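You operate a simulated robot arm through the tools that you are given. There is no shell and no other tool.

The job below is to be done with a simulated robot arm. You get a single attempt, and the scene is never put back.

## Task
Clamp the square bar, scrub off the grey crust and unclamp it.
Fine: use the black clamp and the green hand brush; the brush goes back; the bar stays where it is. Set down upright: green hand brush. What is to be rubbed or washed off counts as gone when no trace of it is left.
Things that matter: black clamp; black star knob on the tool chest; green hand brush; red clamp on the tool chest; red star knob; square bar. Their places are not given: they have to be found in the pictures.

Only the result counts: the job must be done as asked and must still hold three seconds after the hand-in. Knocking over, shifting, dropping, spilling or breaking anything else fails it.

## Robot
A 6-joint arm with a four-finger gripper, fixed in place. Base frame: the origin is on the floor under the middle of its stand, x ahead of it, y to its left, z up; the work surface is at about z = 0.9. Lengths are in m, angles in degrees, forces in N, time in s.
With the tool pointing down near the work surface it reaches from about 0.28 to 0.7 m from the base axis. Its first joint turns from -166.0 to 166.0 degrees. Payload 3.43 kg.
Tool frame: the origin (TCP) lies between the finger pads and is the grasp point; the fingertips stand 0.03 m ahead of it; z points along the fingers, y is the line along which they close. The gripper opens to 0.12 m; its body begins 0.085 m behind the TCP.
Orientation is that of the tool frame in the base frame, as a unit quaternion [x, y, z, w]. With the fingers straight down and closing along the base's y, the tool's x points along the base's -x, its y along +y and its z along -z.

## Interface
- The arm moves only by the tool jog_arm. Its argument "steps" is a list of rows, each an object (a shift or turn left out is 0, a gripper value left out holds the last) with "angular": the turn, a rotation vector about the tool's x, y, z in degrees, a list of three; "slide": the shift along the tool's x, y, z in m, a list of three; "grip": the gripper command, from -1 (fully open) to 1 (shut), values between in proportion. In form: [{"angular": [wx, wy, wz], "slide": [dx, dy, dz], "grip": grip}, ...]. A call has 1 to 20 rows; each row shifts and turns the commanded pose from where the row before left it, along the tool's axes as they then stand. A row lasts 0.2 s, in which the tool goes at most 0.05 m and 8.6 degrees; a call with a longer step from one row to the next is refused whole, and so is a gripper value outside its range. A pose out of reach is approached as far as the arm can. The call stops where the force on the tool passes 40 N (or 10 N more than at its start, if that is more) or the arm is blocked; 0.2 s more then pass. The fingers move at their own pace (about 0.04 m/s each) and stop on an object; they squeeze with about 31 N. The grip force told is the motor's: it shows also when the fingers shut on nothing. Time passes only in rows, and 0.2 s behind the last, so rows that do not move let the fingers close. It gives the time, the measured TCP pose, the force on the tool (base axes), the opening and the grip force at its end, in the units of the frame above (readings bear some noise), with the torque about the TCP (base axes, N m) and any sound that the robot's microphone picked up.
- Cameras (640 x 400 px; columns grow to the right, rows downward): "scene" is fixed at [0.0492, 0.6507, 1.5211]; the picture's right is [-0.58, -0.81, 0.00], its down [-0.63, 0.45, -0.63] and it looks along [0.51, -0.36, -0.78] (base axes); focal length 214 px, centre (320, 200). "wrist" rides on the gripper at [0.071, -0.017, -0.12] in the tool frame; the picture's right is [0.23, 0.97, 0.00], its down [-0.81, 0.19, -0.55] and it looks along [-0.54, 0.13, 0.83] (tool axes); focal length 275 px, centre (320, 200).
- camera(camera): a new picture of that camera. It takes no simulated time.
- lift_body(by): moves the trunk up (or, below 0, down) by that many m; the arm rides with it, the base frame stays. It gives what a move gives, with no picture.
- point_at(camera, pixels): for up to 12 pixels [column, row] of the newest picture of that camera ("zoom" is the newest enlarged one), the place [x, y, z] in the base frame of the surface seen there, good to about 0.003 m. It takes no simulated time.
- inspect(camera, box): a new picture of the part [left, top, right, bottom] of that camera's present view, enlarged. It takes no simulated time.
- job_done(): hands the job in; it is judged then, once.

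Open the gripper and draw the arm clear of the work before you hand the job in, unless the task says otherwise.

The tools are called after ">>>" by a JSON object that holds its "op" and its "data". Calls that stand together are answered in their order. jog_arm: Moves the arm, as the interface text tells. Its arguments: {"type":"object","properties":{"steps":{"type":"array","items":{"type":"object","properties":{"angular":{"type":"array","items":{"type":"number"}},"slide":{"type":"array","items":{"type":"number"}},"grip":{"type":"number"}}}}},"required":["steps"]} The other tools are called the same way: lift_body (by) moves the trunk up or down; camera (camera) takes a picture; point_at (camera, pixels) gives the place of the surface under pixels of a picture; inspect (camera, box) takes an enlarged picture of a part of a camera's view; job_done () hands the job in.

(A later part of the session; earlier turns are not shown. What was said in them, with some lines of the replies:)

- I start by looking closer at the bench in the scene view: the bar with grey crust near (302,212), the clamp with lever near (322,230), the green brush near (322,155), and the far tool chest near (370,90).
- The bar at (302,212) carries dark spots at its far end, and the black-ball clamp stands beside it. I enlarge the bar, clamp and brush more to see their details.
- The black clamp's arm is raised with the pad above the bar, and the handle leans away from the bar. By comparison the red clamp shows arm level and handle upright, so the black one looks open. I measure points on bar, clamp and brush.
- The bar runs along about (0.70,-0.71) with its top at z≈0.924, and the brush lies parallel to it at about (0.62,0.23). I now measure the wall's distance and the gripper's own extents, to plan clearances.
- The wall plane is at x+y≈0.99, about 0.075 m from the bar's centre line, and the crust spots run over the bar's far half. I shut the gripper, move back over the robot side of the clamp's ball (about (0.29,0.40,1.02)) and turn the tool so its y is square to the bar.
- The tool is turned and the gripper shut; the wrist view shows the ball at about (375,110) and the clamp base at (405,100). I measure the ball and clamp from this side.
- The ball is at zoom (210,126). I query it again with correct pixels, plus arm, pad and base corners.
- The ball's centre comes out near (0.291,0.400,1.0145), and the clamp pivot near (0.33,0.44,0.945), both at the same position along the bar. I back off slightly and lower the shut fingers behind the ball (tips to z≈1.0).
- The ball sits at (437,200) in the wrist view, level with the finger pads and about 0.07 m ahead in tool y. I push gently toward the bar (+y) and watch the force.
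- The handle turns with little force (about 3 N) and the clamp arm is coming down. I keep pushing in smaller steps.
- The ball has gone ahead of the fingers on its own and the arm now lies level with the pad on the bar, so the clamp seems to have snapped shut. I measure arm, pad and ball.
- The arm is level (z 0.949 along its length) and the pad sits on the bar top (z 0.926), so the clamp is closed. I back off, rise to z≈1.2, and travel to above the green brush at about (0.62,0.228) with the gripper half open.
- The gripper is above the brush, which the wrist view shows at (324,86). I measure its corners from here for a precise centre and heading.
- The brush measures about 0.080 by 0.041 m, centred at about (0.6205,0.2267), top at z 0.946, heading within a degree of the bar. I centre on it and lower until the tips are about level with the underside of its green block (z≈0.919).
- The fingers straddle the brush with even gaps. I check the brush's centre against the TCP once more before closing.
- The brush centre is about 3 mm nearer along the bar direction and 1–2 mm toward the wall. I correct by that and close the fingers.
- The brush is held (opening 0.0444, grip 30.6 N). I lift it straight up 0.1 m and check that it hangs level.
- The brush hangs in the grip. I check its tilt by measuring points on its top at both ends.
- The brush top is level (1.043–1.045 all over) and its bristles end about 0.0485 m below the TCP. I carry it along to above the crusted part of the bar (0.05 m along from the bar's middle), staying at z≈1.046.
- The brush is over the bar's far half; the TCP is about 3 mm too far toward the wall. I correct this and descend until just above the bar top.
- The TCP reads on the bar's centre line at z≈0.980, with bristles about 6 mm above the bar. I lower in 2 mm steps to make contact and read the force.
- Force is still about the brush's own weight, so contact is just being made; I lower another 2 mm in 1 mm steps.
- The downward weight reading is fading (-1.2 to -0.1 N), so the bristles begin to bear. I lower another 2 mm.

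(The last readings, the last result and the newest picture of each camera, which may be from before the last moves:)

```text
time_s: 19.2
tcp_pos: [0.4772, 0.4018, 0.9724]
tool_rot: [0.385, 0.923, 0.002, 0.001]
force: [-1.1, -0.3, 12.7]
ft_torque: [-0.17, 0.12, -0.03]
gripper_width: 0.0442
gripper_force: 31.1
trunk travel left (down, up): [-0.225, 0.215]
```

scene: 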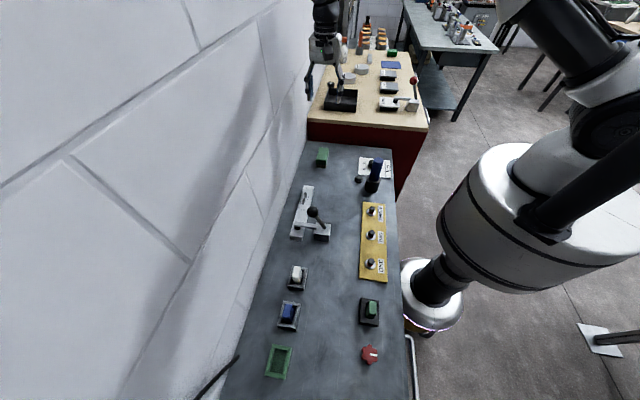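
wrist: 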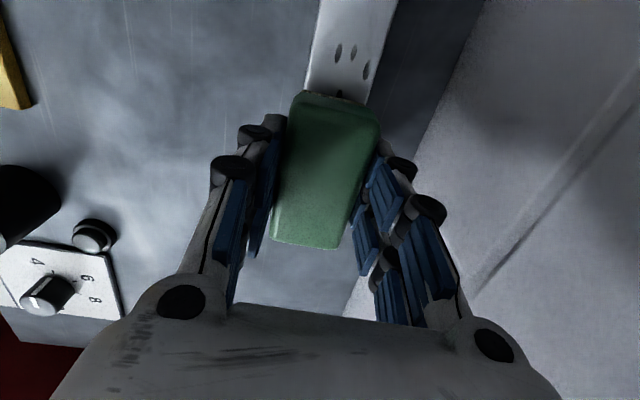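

Contact force is about 13 N, good for scrubbing. I do a first set of strokes along the bar between 0.025 and 0.07 m, staying clear of the clamp.

>>> {"op": "jog_arm", "data": {"steps": [{"slide": [-0.01, 0.001, 0]}, {"slide": [-0.01, 0.001, 0]}, {"slide": [0.015, 0, 0]}, {"slide": [0.015, 0, 0]}, {"slide": [0.015, 0, 0]}, {"slide": [-0.015, 0, 0]}, {"slide": [-0.015, 0, 0]}, {"slide": [-0.015, 0, 0]}, {"slide": [0.015, 0, 0]}, {"slide": [0.015, 0, 0]}, {"slide": [0.015, 0, 0]}]}}

>>> {"op": "inspect", "data": {"camera": "scene", "box": [270, 160, 350, 240]}}

>>> {"op": "camera", "data": {"camera": "wrist"}}

```text
time_s: 21.6
tcp_pos: [0.4604, 0.4198, 0.974]
tool_rot: [0.385, 0.923, 0.001, 0.001]
force: [4.1, -3.9, 24.9]
ft_torque: [-0.23, -0.28, 0.09]
gripper_width: 0.0445
gripper_force: 30.9
trunk travel left (down, up): [-0.225, 0.215]
```

```text
5.00 times, centred on (310, 200) of scene
```

zoom: 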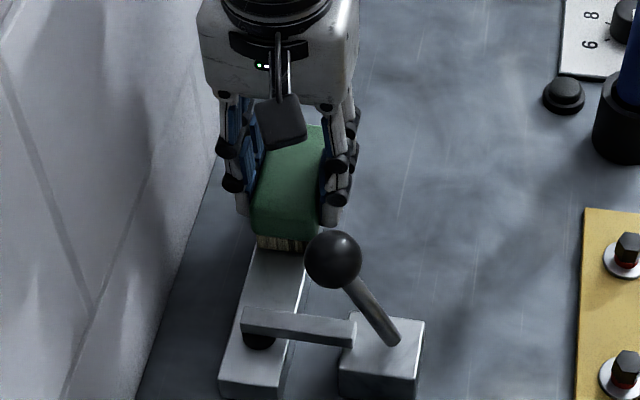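

```text
taken
```

wrist: 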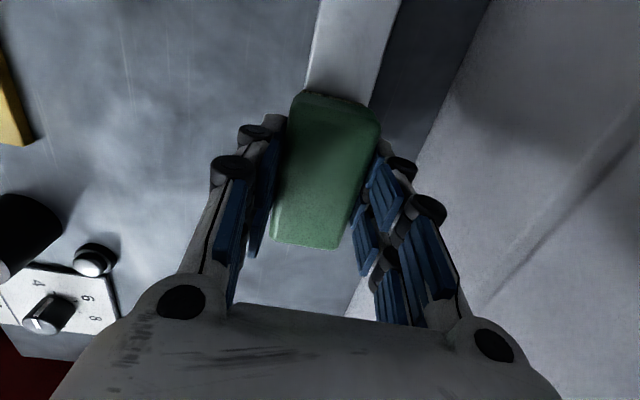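

Strokes worked with the force near 25 N. I ease up by 1 mm and scrub further with the brush shifted 5 mm to the wall side, then 3 mm to the other side.

>>> {"op": "jog_arm", "data": {"steps": [{"slide": [0, 0.0025, -0.001]}, {"slide": [-0.015, 0.0025, 0]}, {"slide": [-0.015, 0, 0]}, {"slide": [-0.015, 0, 0]}, {"slide": [0.015, 0, 0]}, {"slide": [0.015, 0, 0]}, {"slide": [0.015, 0, 0]}, {"slide": [-0.015, -0.004, 0]}, {"slide": [-0.015, -0.004, 0]}, {"slide": [-0.015, 0, 0]}, {"slide": [0.015, 0, 0]}, {"slide": [0.015, 0, 0]}, {"slide": [0.015, 0, 0]}, {"slide": [-0.015, 0.003, 0]}, {"slide": [-0.015, 0, 0]}, {"slide": [-0.015, 0, 0]}]}}

>>> {"op": "inspect", "data": {"camera": "scene", "box": [270, 160, 350, 240]}}

```text
time_s: 25.0
tcp_pos: [0.4933, 0.3885, 0.9745]
tool_rot: [0.386, 0.923, -0.001, 0.0]
force: [0.1, -0.7, -1.1]
ft_torque: [0.05, 0.0, -0.01]
gripper_width: 0.0445
gripper_force: 31.5
trunk travel left (down, up): [-0.225, 0.215]
```

```text
5.00 times, centred on (310, 200) of scene
```

zoom: 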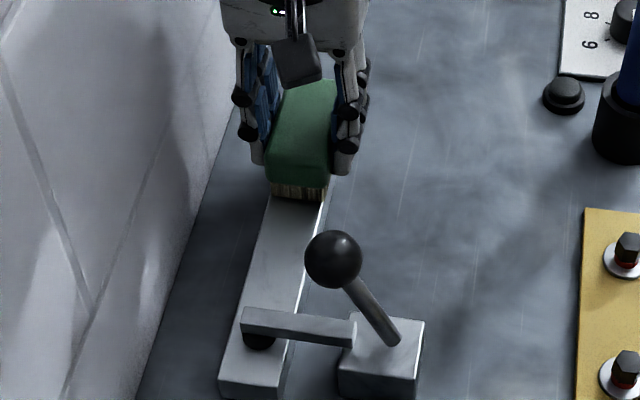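

The near part of the bar looks clean, and the brush now hardly touches. I lift it 0.06 m and move it off the far end to see the whole bar.

>>> {"op": "jog_arm", "data": {"steps": [{"slide": [0, 0, -0.03]}, {"slide": [0, 0, -0.04]}, {"slide": [-0.04, 0, 0]}, {"slide": [-0.04, 0, 0]}, {"slide": [-0.04, 0, 0]}, {}]}}

>>> {"op": "inspect", "data": {"camera": "scene", "box": [284, 175, 334, 245]}}

>>> {"op": "inspect", "data": {"camera": "scene", "box": [290, 175, 325, 215]}}

>>> {"op": "camera", "data": {"camera": "wrist"}}

```text
time_s: 26.4
tcp_pos: [0.5817, 0.304, 1.0436]
tool_rot: [0.385, 0.923, 0.0, 0.0]
force: [0.7, 0.0, -1.7]
ft_torque: [-0.02, 0.01, -0.01]
gripper_width: 0.0445
gripper_force: 30.9
trunk travel left (down, up): [-0.225, 0.215]
```

```text
5.71 times, centred on (309, 210) of scene
```

zoom: 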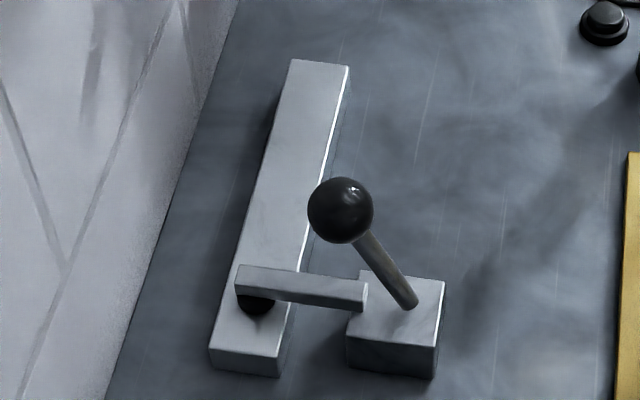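

```text
10.00 times, centred on (308, 195) of scene
```

zoom: 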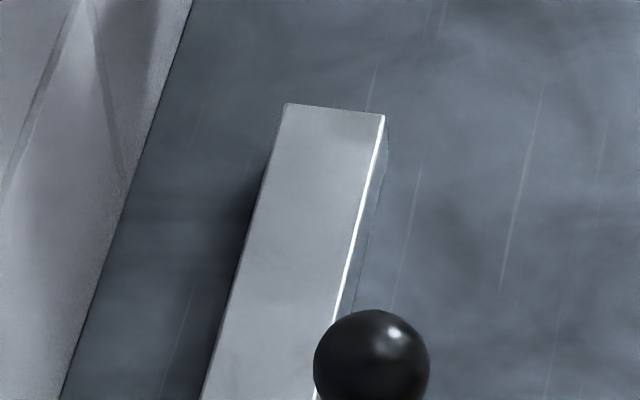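

```text
taken
```

wrist: 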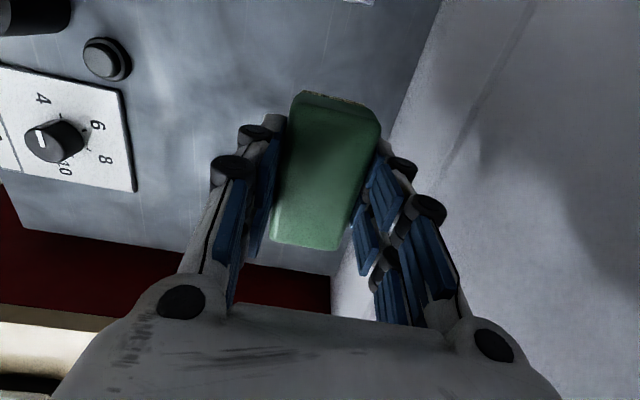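

The bar's top looks clean in the scene view. I enlarge the scrubbed part as far as possible to look for remaining traces.

>>> {"op": "inspect", "data": {"camera": "scene", "box": [306, 180, 332, 198]}}

>>> {"op": "inspect", "data": {"camera": "scene", "box": [300, 196, 326, 214]}}

>>> {"op": "inspect", "data": {"camera": "scene", "box": [292, 208, 318, 226]}}

```text
16.00 times, centred on (319, 189) of scene
```

zoom: 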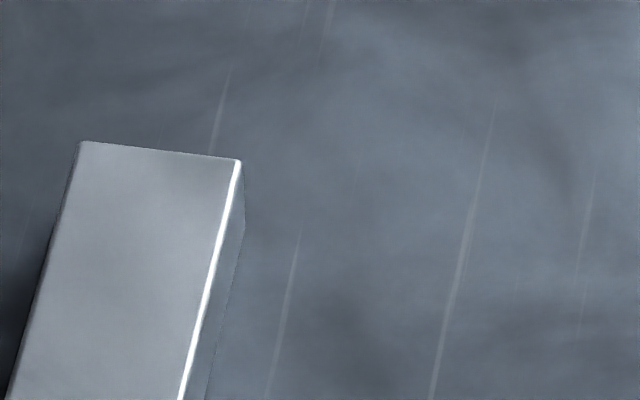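

```text
16.00 times, centred on (313, 205) of scene
```

zoom: 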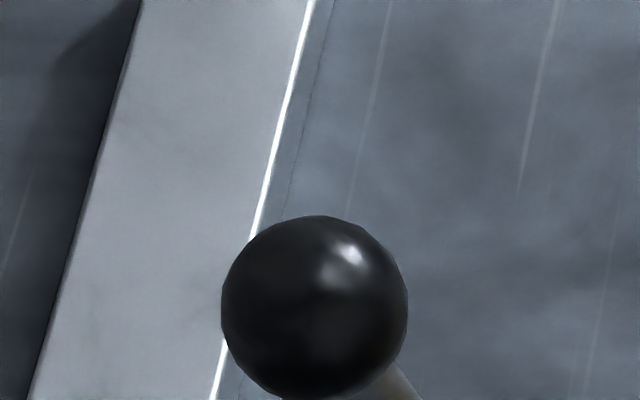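

```text
16.00 times, centred on (305, 217) of scene
```

zoom: 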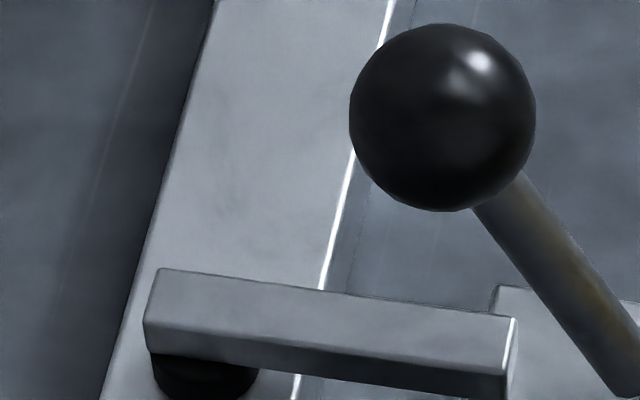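

No marks are visible from this side. To be sure, I look at the bar closely with the wrist camera too: rise to z≈1.2 and hover over the scrubbed part.

>>> {"op": "jog_arm", "data": {"steps": [{"slide": [0, 0, -0.039]}, {"slide": [0, 0, -0.039]}, {"slide": [0, 0, -0.039]}, {"slide": [0, 0, -0.039]}, {"slide": [0.035, 0, 0]}, {"slide": [0.035, 0, 0]}, {"slide": [0.035, 0, 0]}, {"slide": [0.035, 0, 0]}, {}]}}

>>> {"op": "camera", "data": {"camera": "wrist"}}

>>> {"op": "inspect", "data": {"camera": "wrist", "box": [280, 0, 400, 110]}}

```text
time_s: 28.4
tcp_pos: [0.479, 0.4024, 1.1967]
tool_rot: [0.386, 0.923, 0.0, 0.0]
force: [0.1, 0.1, -0.1]
ft_torque: [0.0, 0.05, -0.01]
gripper_width: 0.0445
gripper_force: 31.1
trunk travel left (down, up): [-0.225, 0.215]
```

```text
taken
```

wrist: 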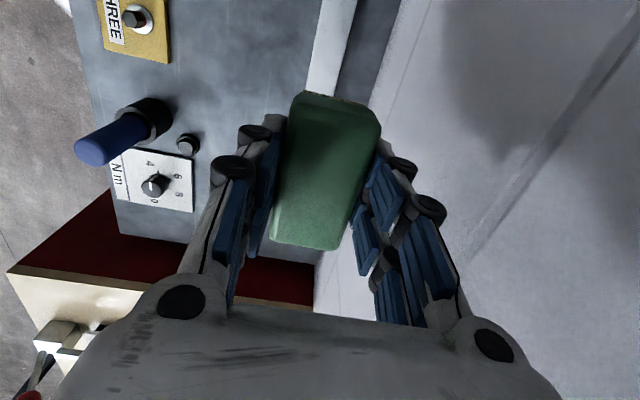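

```text
3.64 times, centred on (340, 55) of wrist
```

zoom: 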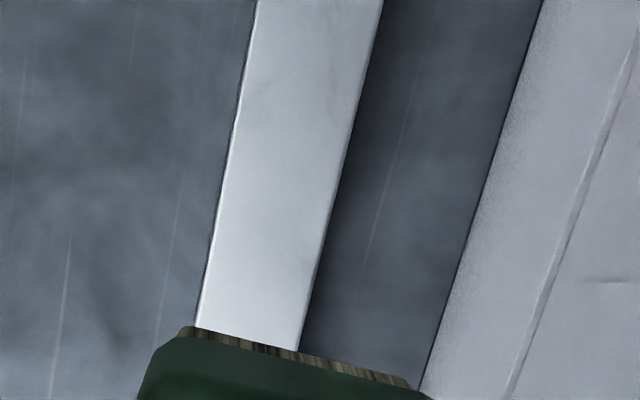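

The visible part of the bar is clean and bright. I move 0.06 m along toward the brush's home to view the far end as well.

>>> {"op": "jog_arm", "data": {"steps": [{"slide": [-0.035, 0, 0]}, {"slide": [-0.035, 0, 0]}, {}]}}

>>> {"op": "inspect", "data": {"camera": "wrist", "box": [280, 0, 400, 110]}}

```text
time_s: 29.2
tcp_pos: [0.5316, 0.3536, 1.1975]
tool_rot: [0.385, 0.923, 0.0, 0.0]
force: [0.7, 0.1, -0.7]
ft_torque: [0.03, -0.03, 0.02]
gripper_width: 0.0445
gripper_force: 30.9
trunk travel left (down, up): [-0.225, 0.215]
```

```text
3.64 times, centred on (340, 55) of wrist
```

zoom: 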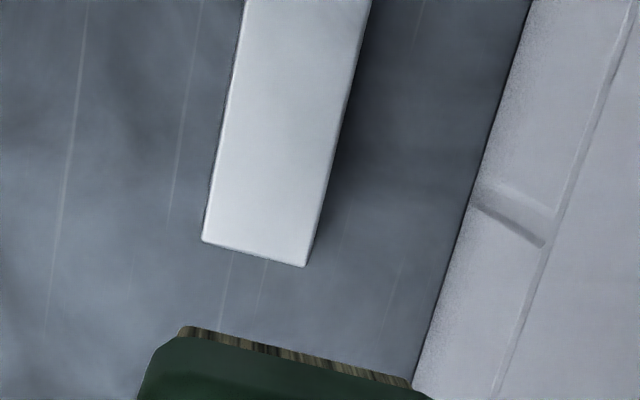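

The far end is clean too. Now I carry the brush back: above its home (TCP about (0.6194,0.2286)), then down to z≈1.0 for a check.

>>> {"op": "jog_arm", "data": {"steps": [{"slide": [-0.0378, -0.0063, 0]}, {"slide": [-0.0378, -0.0063, 0]}, {"slide": [-0.0378, -0.0063, 0]}, {"slide": [-0.0378, -0.0063, 0]}, {"slide": [0, 0, 0.045]}, {"slide": [0, 0, 0.045]}, {"slide": [0, 0, 0.045]}, {"slide": [0, 0, 0.045]}, {}]}}

>>> {"op": "jog_arm", "data": {"steps": [{}]}}

>>> {"op": "jog_arm", "data": {"steps": [{}]}}

>>> {"op": "jog_arm", "data": {"steps": [{}]}}

>>> {"op": "camera", "data": {"camera": "wrist"}}

>>> {"op": "inspect", "data": {"camera": "scene", "box": [290, 120, 360, 175]}}

```text
time_s: 31.2
tcp_pos: [0.6162, 0.2281, 1.0169]
tool_rot: [0.385, 0.923, 0.0, 0.0]
force: [-0.5, 0.1, -1.1]
ft_torque: [-0.02, -0.03, -0.01]
gripper_width: 0.0443
gripper_force: 30.8
trunk travel left (down, up): [-0.225, 0.215]
```

```text
time_s: 31.6
tcp_pos: [0.616, 0.2281, 1.0163]
tool_rot: [0.385, 0.923, 0.0, 0.0]
force: [0.0, -0.6, -1.0]
ft_torque: [0.02, 0.0, 0.02]
gripper_width: 0.0445
gripper_force: 31.0
trunk travel left (down, up): [-0.225, 0.215]
```

```text
time_s: 32.0
tcp_pos: [0.6169, 0.2278, 1.0163]
tool_rot: [0.385, 0.923, 0.0, 0.0]
force: [-0.3, -0.3, -0.6]
ft_torque: [0.0, 0.02, 0.01]
gripper_width: 0.0444
gripper_force: 30.6
trunk travel left (down, up): [-0.225, 0.215]
```

```text
time_s: 32.4
tcp_pos: [0.6156, 0.2282, 1.0168]
tool_rot: [0.385, 0.923, 0.0, 0.0]
force: [-0.1, 0.3, -1.4]
ft_torque: [0.0, 0.01, -0.04]
gripper_width: 0.0444
gripper_force: 31.0
trunk travel left (down, up): [-0.225, 0.215]
```

```text
taken
```

wrist: 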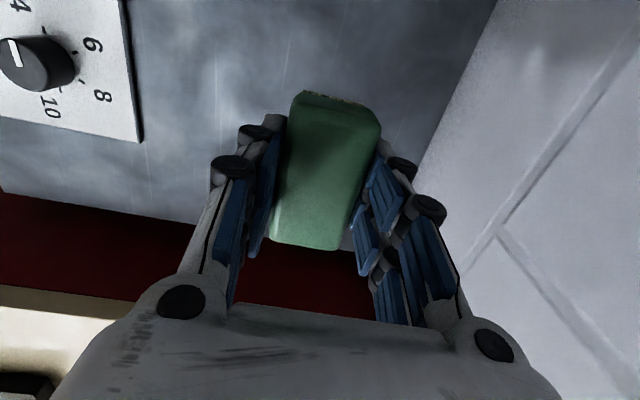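

```text
7.27 times, centred on (325, 148) of scene
```

zoom: 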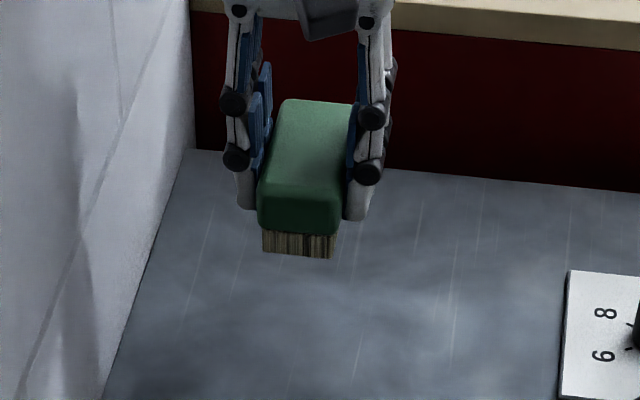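

Averaged readings put the TCP about 3 mm short of home. I correct by that and lower to about 7 mm above the surface.

>>> {"op": "jog_arm", "data": {"steps": [{"slide": [-0.002, 0.0028, 0]}, {"slide": [0, 0, 0.03]}, {"slide": [0, 0, 0.03]}, {}]}}

>>> {"op": "jog_arm", "data": {"steps": [{}]}}

>>> {"op": "camera", "data": {"camera": "wrist"}}

>>> {"op": "inspect", "data": {"camera": "scene", "box": [290, 130, 360, 185]}}

>>> {"op": "point_at", "data": {"camera": "zoom", "pixels": [[265, 235], [325, 240], [270, 255], [325, 265], [262, 205], [300, 215]]}}

```text
time_s: 33.4
tcp_pos: [0.6194, 0.2271, 0.956]
tool_rot: [0.385, 0.923, 0.0, 0.0]
force: [-0.3, 0.1, -1.3]
ft_torque: [-0.02, 0.02, 0.06]
gripper_width: 0.0443
gripper_force: 31.0
trunk travel left (down, up): [-0.225, 0.215]
```

```text
time_s: 33.8
tcp_pos: [0.6197, 0.2257, 0.9557]
tool_rot: [0.385, 0.923, 0.0, 0.0]
force: [0.8, 0.2, -0.4]
ft_torque: [0.0, -0.02, -0.03]
gripper_width: 0.0447
gripper_force: 31.2
trunk travel left (down, up): [-0.225, 0.215]
```

```text
taken
```

wrist: 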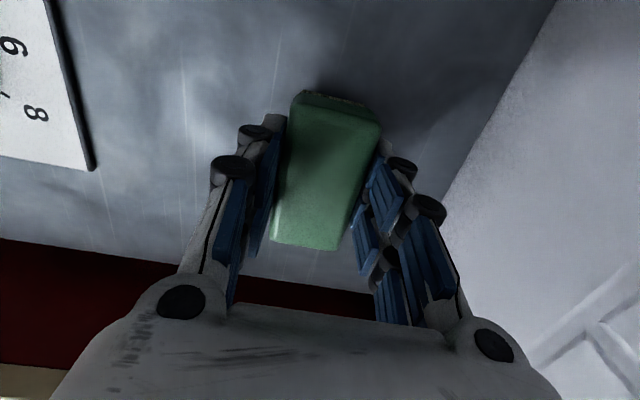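

```text
7.27 times, centred on (325, 158) of scene
```

zoom: 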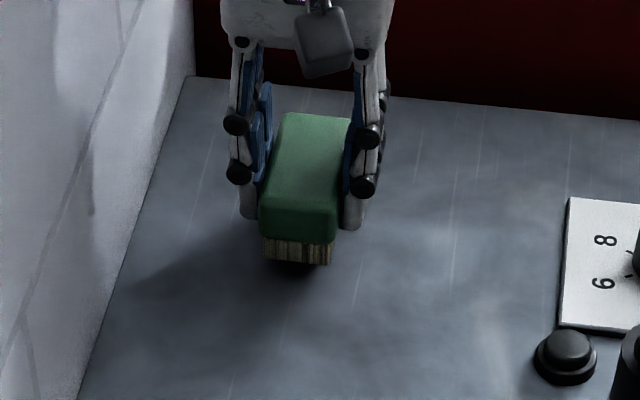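

```text
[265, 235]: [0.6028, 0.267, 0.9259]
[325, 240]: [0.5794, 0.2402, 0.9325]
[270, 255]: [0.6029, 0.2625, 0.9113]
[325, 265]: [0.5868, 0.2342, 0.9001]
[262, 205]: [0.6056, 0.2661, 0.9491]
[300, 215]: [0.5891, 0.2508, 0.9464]
```

Compared with the earlier resting picture, the brush is within about 2 mm of home. I make that small correction and lower the last millimetres slowly until it touches.

>>> {"op": "jog_arm", "data": {"steps": [{"slide": [0.0015, 0.0015, 0.001]}, {"slide": [0, 0, 0.002]}, {"slide": [0, 0, 0.002]}, {"slide": [0, 0, 0.001]}, {}]}}

>>> {"op": "inspect", "data": {"camera": "scene", "box": [290, 130, 360, 185]}}

```text
time_s: 35.0
tcp_pos: [0.6195, 0.2311, 0.9522]
tool_rot: [0.385, 0.923, 0.0, 0.0]
force: [-0.1, 0.5, -0.9]
ft_torque: [-0.01, 0.02, 0.0]
gripper_width: 0.0442
gripper_force: 31.3
trunk travel left (down, up): [-0.225, 0.215]
```

```text
7.27 times, centred on (325, 158) of scene
```

zoom: 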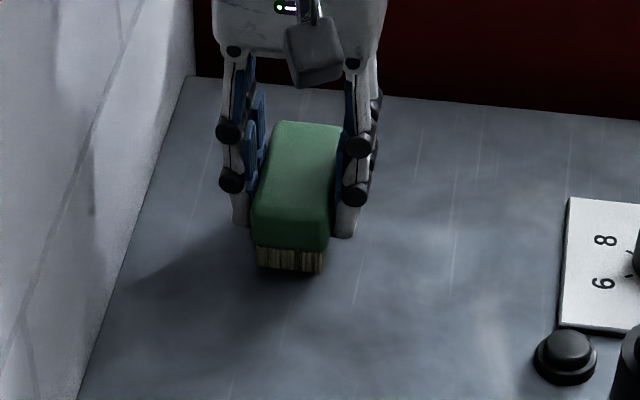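

The picture shows the brush about 2 mm too far toward the wall now, and it's still about 3 mm up. I shift back 1.5 mm and lower the rest.

>>> {"op": "jog_arm", "data": {"steps": [{"slide": [0, -0.0015, 0.001]}, {"slide": [0, 0, 0.001]}, {"slide": [0, 0, 0.001]}, {}]}}

>>> {"op": "inspect", "data": {"camera": "scene", "box": [290, 130, 360, 185]}}

```text
time_s: 36.0
tcp_pos: [0.6204, 0.2288, 0.9499]
tool_rot: [0.385, 0.923, 0.0, 0.0]
force: [-0.2, 0.2, -1.4]
ft_torque: [0.0, -0.03, 0.06]
gripper_width: 0.0443
gripper_force: 31.3
trunk travel left (down, up): [-0.225, 0.215]
```

```text
7.27 times, centred on (325, 158) of scene
```

zoom: 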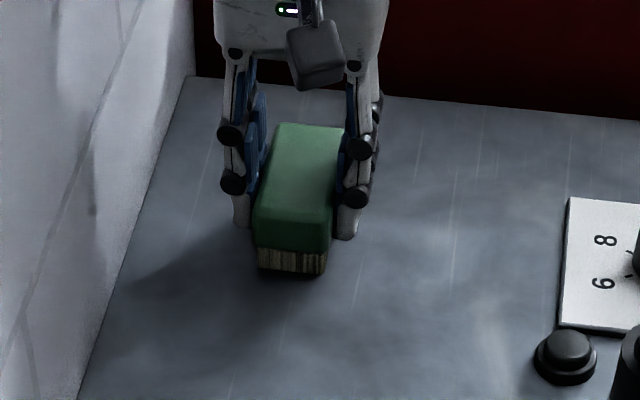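

The brush is now within about 1 mm of its home outline, still hanging just above the surface. I lower 1 mm at a time until the force shows touch.

>>> {"op": "jog_arm", "data": {"steps": [{"slide": [0, 0, 0.001]}, {}]}}

>>> {"op": "jog_arm", "data": {"steps": [{"slide": [0, 0, 0.001]}, {}]}}

```text
time_s: 36.6
tcp_pos: [0.6187, 0.2301, 0.9496]
tool_rot: [0.385, 0.923, 0.0, -0.001]
force: [-0.1, -0.4, -1.3]
ft_torque: [0.05, 0.01, 0.01]
gripper_width: 0.0444
gripper_force: 30.7
trunk travel left (down, up): [-0.225, 0.215]
```

```text
time_s: 37.2
tcp_pos: [0.6192, 0.2315, 0.9482]
tool_rot: [0.385, 0.923, 0.0, 0.0]
force: [0.6, -0.3, -0.7]
ft_torque: [0.01, 0.03, 0.03]
gripper_width: 0.0444
gripper_force: 30.7
trunk travel left (down, up): [-0.225, 0.215]
```

The TCP is at z≈0.948, nearly the grasp height; force is starting to fade. One more millimetre.

>>> {"op": "jog_arm", "data": {"steps": [{"slide": [0, 0, 0.001]}, {}]}}

>>> {"op": "inspect", "data": {"camera": "scene", "box": [290, 130, 360, 185]}}

```text
time_s: 37.8
tcp_pos: [0.6188, 0.2311, 0.9465]
tool_rot: [0.385, 0.923, 0.001, 0.001]
force: [0.4, -0.6, 2.5]
ft_torque: [0.04, 0.09, 0.0]
gripper_width: 0.0443
gripper_force: 31.0
trunk travel left (down, up): [-0.225, 0.215]
```

```text
7.27 times, centred on (325, 158) of scene
```

zoom: 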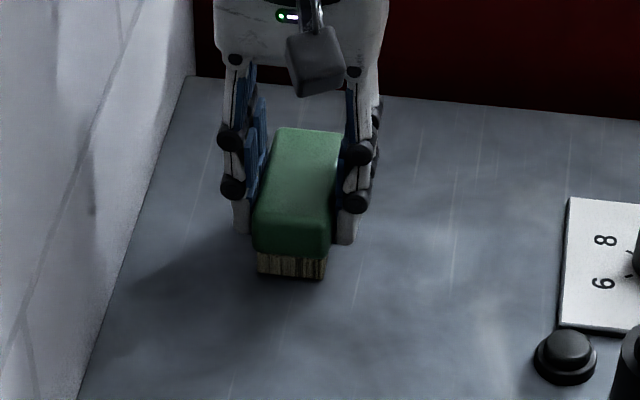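

The brush touches down (2.5 N up) within about 1.5 mm of its original outline. I open the fingers to the same half-open width as before.

>>> {"op": "jog_arm", "data": {"steps": [{"grip": -0.35}, {}, {}, {}, {}]}}

>>> {"op": "inspect", "data": {"camera": "scene", "box": [290, 130, 360, 185]}}

>>> {"op": "camera", "data": {"camera": "wrist"}}

```text
time_s: 39.0
tcp_pos: [0.6183, 0.231, 0.9481]
tool_rot: [0.386, 0.923, 0.0, 0.0]
force: [0.0, -0.3, 0.5]
ft_torque: [0.0, -0.01, 0.02]
gripper_width: 0.0811
gripper_force: 0.0
trunk travel left (down, up): [-0.225, 0.215]
```

```text
7.27 times, centred on (325, 158) of scene
```

zoom: 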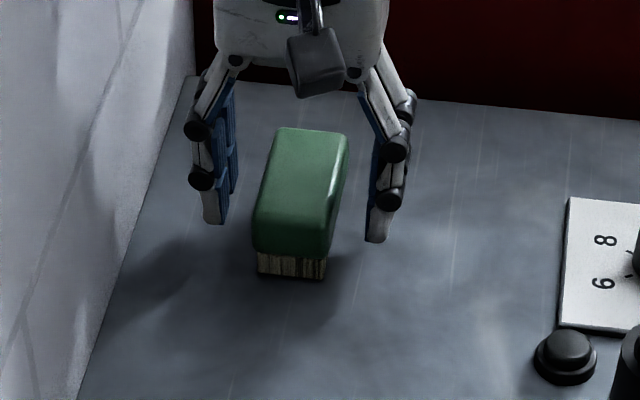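

```text
taken
```

wrist: 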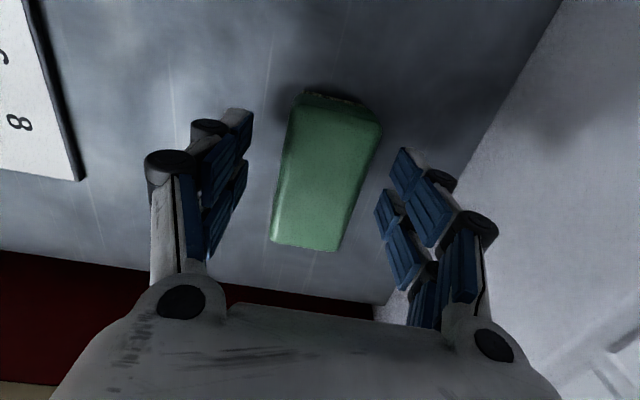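

The brush stands upright and free on its bristles at home. I rise straight up, then travel back above the clamp's ball for unclamping, checking the brush on the way.

>>> {"op": "jog_arm", "data": {"steps": [{"slide": [0, 0, -0.02]}, {"slide": [0, 0, -0.046]}, {"slide": [0, 0, -0.046]}, {"slide": [0, 0, -0.046]}, {"slide": [0, 0, -0.046]}, {"slide": [0, 0, -0.046]}, {"slide": [0.0437, -0.0035, 0], "grip": 0}, {"slide": [0.0437, -0.0035, 0]}, {"slide": [0.0437, -0.0035, 0]}, {"slide": [0.0437, -0.0035, 0]}, {"slide": [0.0437, -0.0035, 0]}, {"slide": [0.0437, -0.0035, 0]}, {"slide": [0.0437, -0.0035, 0]}, {"slide": [0.0437, -0.0035, 0]}, {}]}}

>>> {"op": "camera", "data": {"camera": "wrist"}}

>>> {"op": "camera", "data": {"camera": "scene"}}

>>> {"op": "inspect", "data": {"camera": "scene", "box": [300, 140, 350, 175]}}

>>> {"op": "point_at", "data": {"camera": "zoom", "pixels": [[258, 90], [360, 98], [225, 225], [335, 228], [290, 160], [225, 260], [330, 260]]}}

```text
time_s: 42.2
tcp_pos: [0.3499, 0.4613, 1.194]
tool_rot: [0.385, 0.923, 0.001, 0.001]
force: [0.3, -0.5, 0.5]
ft_torque: [0.0, -0.02, 0.01]
gripper_width: 0.0599
gripper_force: 0.0
trunk travel left (down, up): [-0.225, 0.215]
```

```text
taken
```

wrist: 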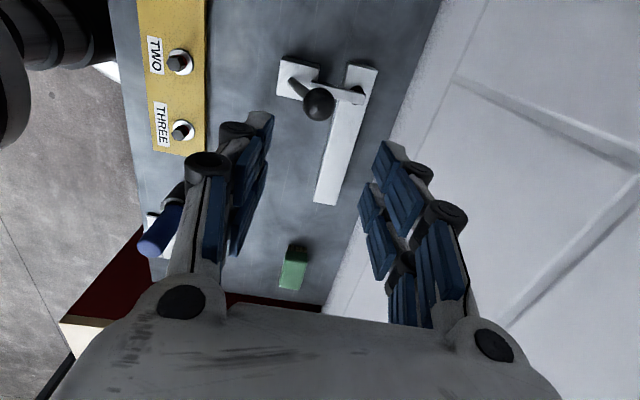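

```text
taken
```

scene: 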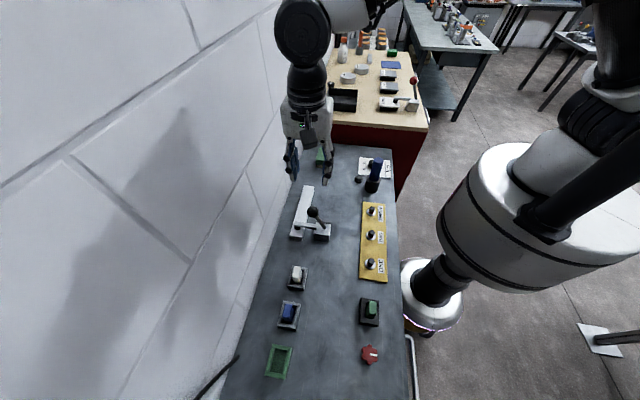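

```text
11.43 times, centred on (325, 158) of scene
```

zoom: 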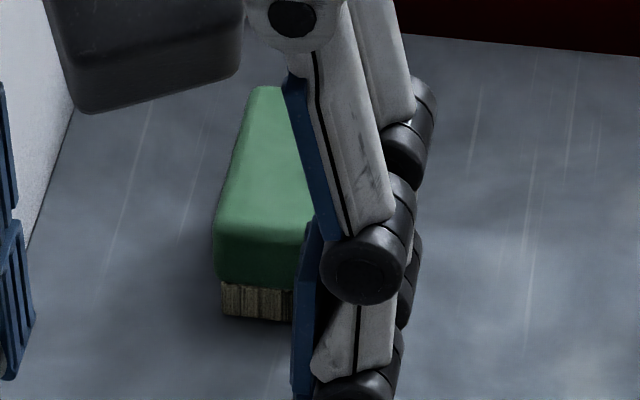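

```text
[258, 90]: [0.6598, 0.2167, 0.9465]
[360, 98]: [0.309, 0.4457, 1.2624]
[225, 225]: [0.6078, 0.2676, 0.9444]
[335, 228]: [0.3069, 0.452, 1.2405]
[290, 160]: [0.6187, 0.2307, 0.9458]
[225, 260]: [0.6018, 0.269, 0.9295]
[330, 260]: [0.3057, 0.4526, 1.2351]
```

The brush is back to within about 1–2 mm of its old outline. Now I measure the ball, seen at wrist (319,104), and the clamp arm, to place the open fingers around the ball.

>>> {"op": "inspect", "data": {"camera": "wrist", "box": [260, 50, 400, 220]}}

>>> {"op": "point_at", "data": {"camera": "wrist", "pixels": [[319, 104], [309, 104], [329, 104], [319, 94], [319, 114], [298, 83], [340, 95], [355, 98]]}}

```text
2.35 times, centred on (330, 135) of wrist
```

zoom: 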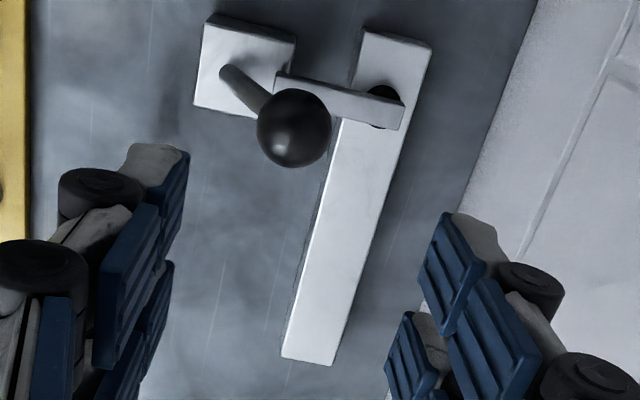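

```text
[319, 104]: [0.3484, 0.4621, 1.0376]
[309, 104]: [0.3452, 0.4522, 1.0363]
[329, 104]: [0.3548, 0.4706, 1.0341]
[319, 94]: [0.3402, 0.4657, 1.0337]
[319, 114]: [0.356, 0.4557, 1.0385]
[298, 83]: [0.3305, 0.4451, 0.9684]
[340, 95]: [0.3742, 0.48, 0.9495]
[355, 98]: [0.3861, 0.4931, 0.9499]
```

The ball's centre is about (0.352,0.460,1.022), straight below the tool, and the whole bar top looks clean from here. I lower the open fingers around the ball to TCP z≈1.032.

>>> {"op": "jog_arm", "data": {"steps": [{"slide": [-0.002, 0, 0.03]}, {"slide": [0, 0, 0.044]}, {"slide": [0, 0, 0.044]}, {"slide": [0, 0, 0.034]}, {"slide": [0, 0, 0.01]}, {}]}}

>>> {"op": "camera", "data": {"camera": "wrist"}}

>>> {"op": "inspect", "data": {"camera": "scene", "box": [280, 180, 360, 250]}}

```text
time_s: 43.6
tcp_pos: [0.3547, 0.4559, 1.0337]
tool_rot: [0.385, 0.923, 0.001, 0.0]
force: [-0.4, -0.2, -0.5]
ft_torque: [-0.01, -0.01, -0.01]
gripper_width: 0.0599
gripper_force: 0.0
trunk travel left (down, up): [-0.225, 0.215]
```

```text
taken
```

wrist: 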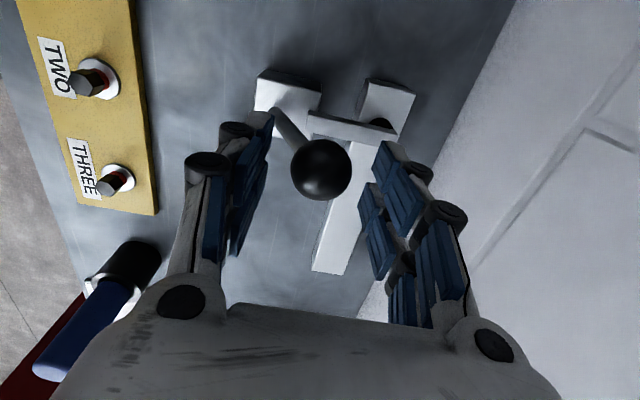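

```text
5.71 times, centred on (320, 215) of scene
```

zoom: 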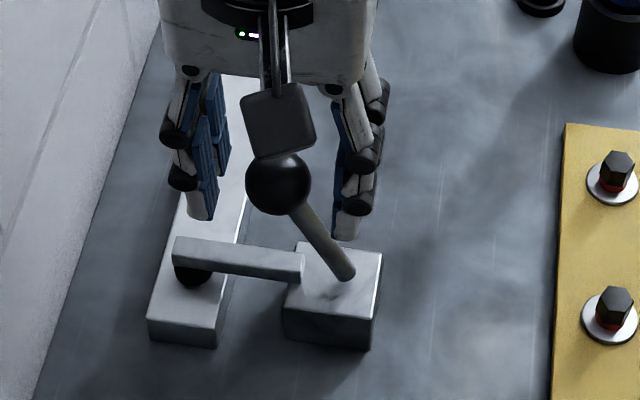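

The ball sits between the finger pairs with about 14 mm play each side. I centre along the bar by 4 mm and pull the handle back (tool -y) in 1 cm steps.

>>> {"op": "jog_arm", "data": {"steps": [{"slide": [0.004, 0, 0]}, {"slide": [0, -0.01, 0]}, {"slide": [0, -0.008, 0]}, {"slide": [0, -0.008, 0]}, {"slide": [0, -0.008, 0]}, {"slide": [0, -0.008, 0]}]}}

>>> {"op": "camera", "data": {"camera": "wrist"}}

>>> {"op": "inspect", "data": {"camera": "scene", "box": [280, 180, 360, 250]}}

```text
time_s: 45.0
tcp_pos: [0.3215, 0.4293, 1.0343]
tool_rot: [0.385, 0.923, -0.001, 0.0]
force: [0.4, -0.4, 0.6]
ft_torque: [-0.02, -0.03, -0.02]
gripper_width: 0.0605
gripper_force: 0.4
trunk travel left (down, up): [-0.225, 0.215]
```

```text
taken
```

wrist: 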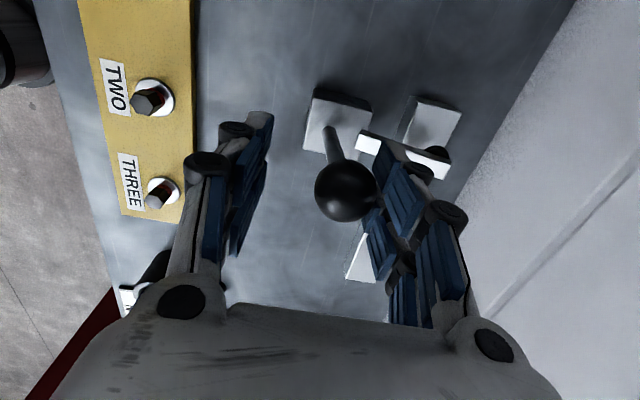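

```text
5.71 times, centred on (320, 215) of scene
```

zoom: 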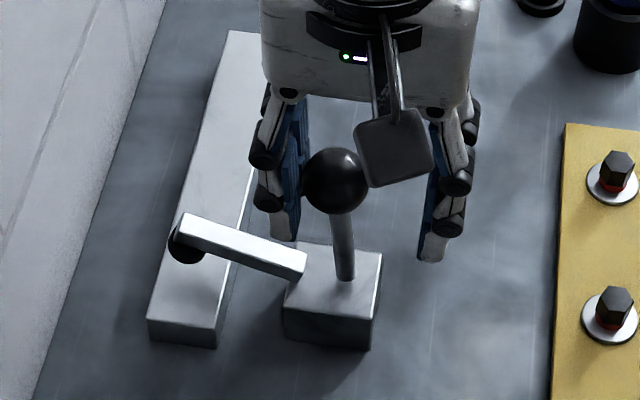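

The handle is past upright and the pad has lifted off the bar. I keep pulling toward the original open angle.

>>> {"op": "jog_arm", "data": {"steps": [{"slide": [0, -0.009, 0]}, {"slide": [0, -0.009, 0]}, {"slide": [0, -0.009, 0]}, {"slide": [0, -0.009, 0]}, {"slide": [0, -0.009, 0]}]}}

>>> {"op": "camera", "data": {"camera": "wrist"}}

>>> {"op": "inspect", "data": {"camera": "scene", "box": [280, 180, 360, 250]}}

```text
time_s: 46.2
tcp_pos: [0.2894, 0.3984, 1.0352]
tool_rot: [0.385, 0.923, -0.001, -0.001]
force: [-0.1, 0.0, -0.5]
ft_torque: [0.01, 0.02, 0.0]
gripper_width: 0.06
gripper_force: 0.1
trunk travel left (down, up): [-0.225, 0.215]
```

```text
taken
```

wrist: 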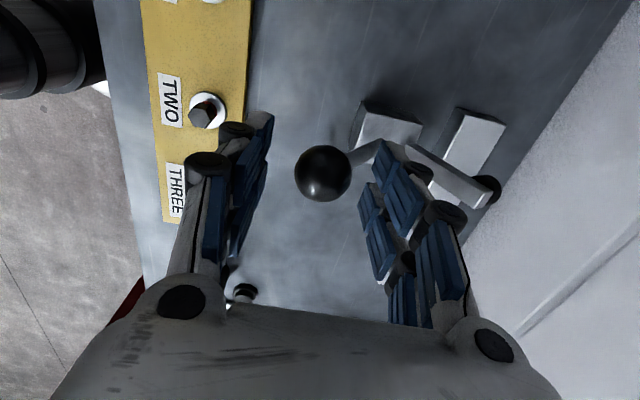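

```text
5.71 times, centred on (320, 215) of scene
```

zoom: 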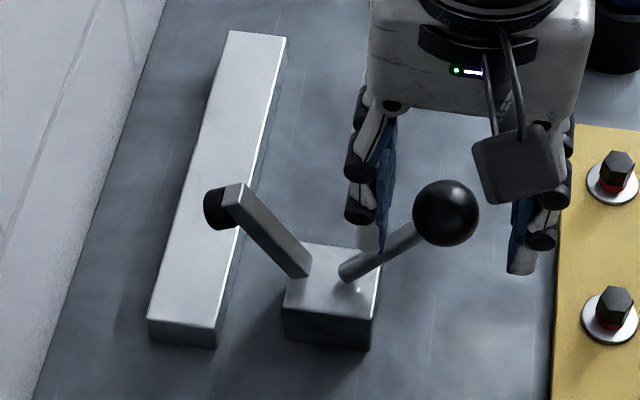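

The clamp has sprung to its original open position (ball at zoom (445,213), arm raised as at the start), and the bar hasn't moved. I lift the open fingers straight up off the ball.

>>> {"op": "jog_arm", "data": {"steps": [{"slide": [0, 0, -0.01]}, {"slide": [0, 0, -0.03]}, {"slide": [0, 0, -0.04]}, {"slide": [0, 0, -0.045]}, {"slide": [0, 0, -0.045]}, {}]}}

>>> {"op": "camera", "data": {"camera": "wrist"}}

>>> {"op": "inspect", "data": {"camera": "scene", "box": [284, 180, 356, 250]}}

>>> {"op": "point_at", "data": {"camera": "zoom", "pixels": [[232, 33], [284, 40], [152, 316], [214, 328], [235, 190], [305, 270], [445, 205]]}}

```text
time_s: 47.6
tcp_pos: [0.2886, 0.3999, 1.2076]
tool_rot: [0.385, 0.923, 0.0, 0.001]
force: [0.2, 0.1, -0.4]
ft_torque: [0.0, -0.01, 0.01]
gripper_width: 0.06
gripper_force: 0.0
trunk travel left (down, up): [-0.225, 0.215]
```

```text
taken
```

wrist: 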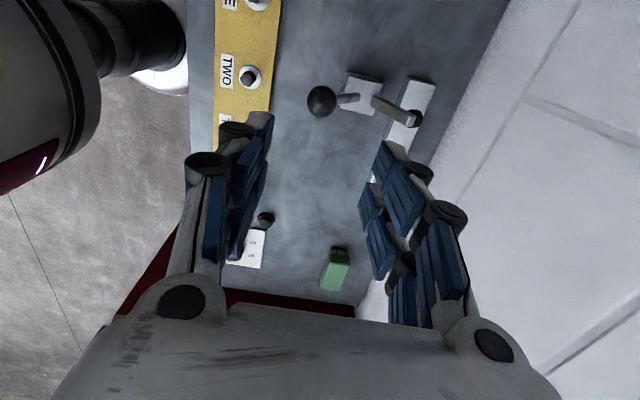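

```text
5.71 times, centred on (320, 215) of scene
```

zoom: 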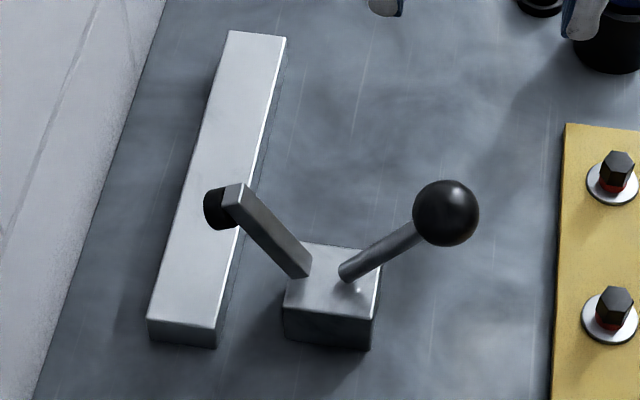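

```text
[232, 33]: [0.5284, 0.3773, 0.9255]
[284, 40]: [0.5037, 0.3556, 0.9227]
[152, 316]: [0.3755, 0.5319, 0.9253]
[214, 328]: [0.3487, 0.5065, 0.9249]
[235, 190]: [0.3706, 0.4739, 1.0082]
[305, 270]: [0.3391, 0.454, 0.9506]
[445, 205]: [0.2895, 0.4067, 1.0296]
```

The picture matches the start except that the crust is gone; bar and clamp points agree within measuring error. I open the gripper fully, rise further and take last close looks at bar and brush.

>>> {"op": "jog_arm", "data": {"steps": [{"slide": [0, -0.02, -0.04], "grip": -1}, {"slide": [0, -0.02, -0.04]}, {"slide": [0, -0.02, 0]}, {}, {}]}}

>>> {"op": "inspect", "data": {"camera": "scene", "box": [296, 180, 322, 214]}}

>>> {"op": "inspect", "data": {"camera": "wrist", "box": [340, 60, 500, 220]}}

>>> {"op": "inspect", "data": {"camera": "scene", "box": [300, 140, 350, 175]}}

>>> {"op": "camera", "data": {"camera": "scene"}}

```text
time_s: 48.8
tcp_pos: [0.2511, 0.3553, 1.2784]
tool_rot: [0.388, 0.922, -0.009, -0.002]
force: [-0.4, 0.3, -0.8]
ft_torque: [-0.02, 0.0, -0.01]
gripper_width: 0.1202
gripper_force: 0.1
trunk travel left (down, up): [-0.225, 0.215]
```

```text
11.76 times, centred on (309, 197) of scene
```

zoom: 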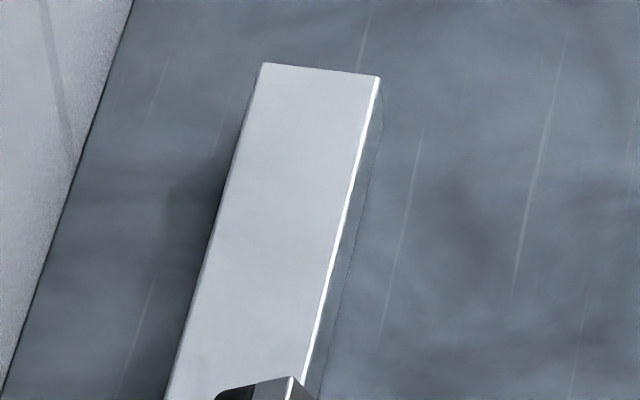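

```text
2.50 times, centred on (420, 140) of wrist
```

zoom: 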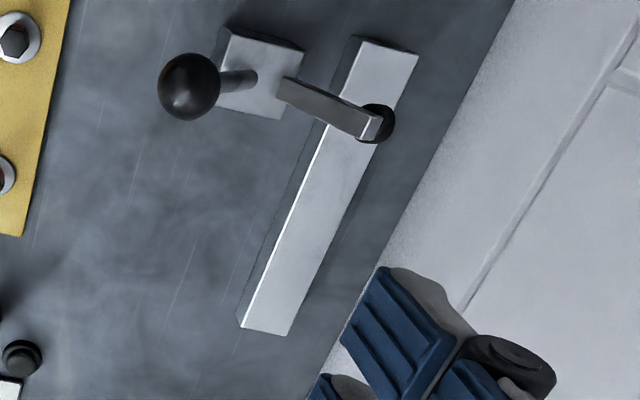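

```text
11.43 times, centred on (325, 158) of scene
```

zoom: 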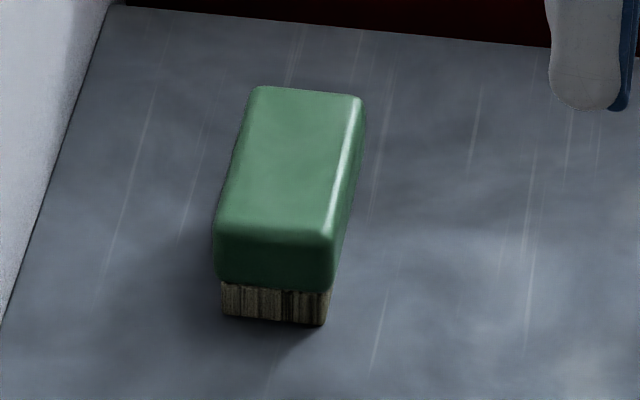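

```text
taken
```

scene: 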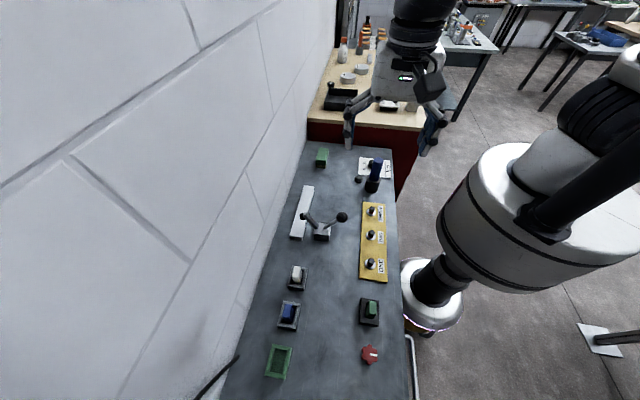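

The bar is free of any grey spots in both views, the clamp is open, the brush stands upright within about 1–2 mm of its home at (322,157), and the arm is clear with the gripper open. I hand the job in.

>>> {"op": "job_done", "data": {}}

```text
The job is handed in.
```

The job is handed in. I clamped the bar with the black clamp, scrubbed the grey crust off with the green hand brush, and opened the clamp again.

- **Crust:** the top of the bar shows no spots in the scene view or the wrist view. I couldn't see the side facing the wall.
- **Bar:** its corners measure the same as at the start, within measuring error.
- **Clamp:** it sprang back to its original open position, with the arm raised off the bar.
- **Brush:** it stands upright on its bristles, about 1–2 mm from where it started.
- **Other objects:** I didn't touch the red clamp or either star knob.

The gripper is fully open and the arm is clear of the work.
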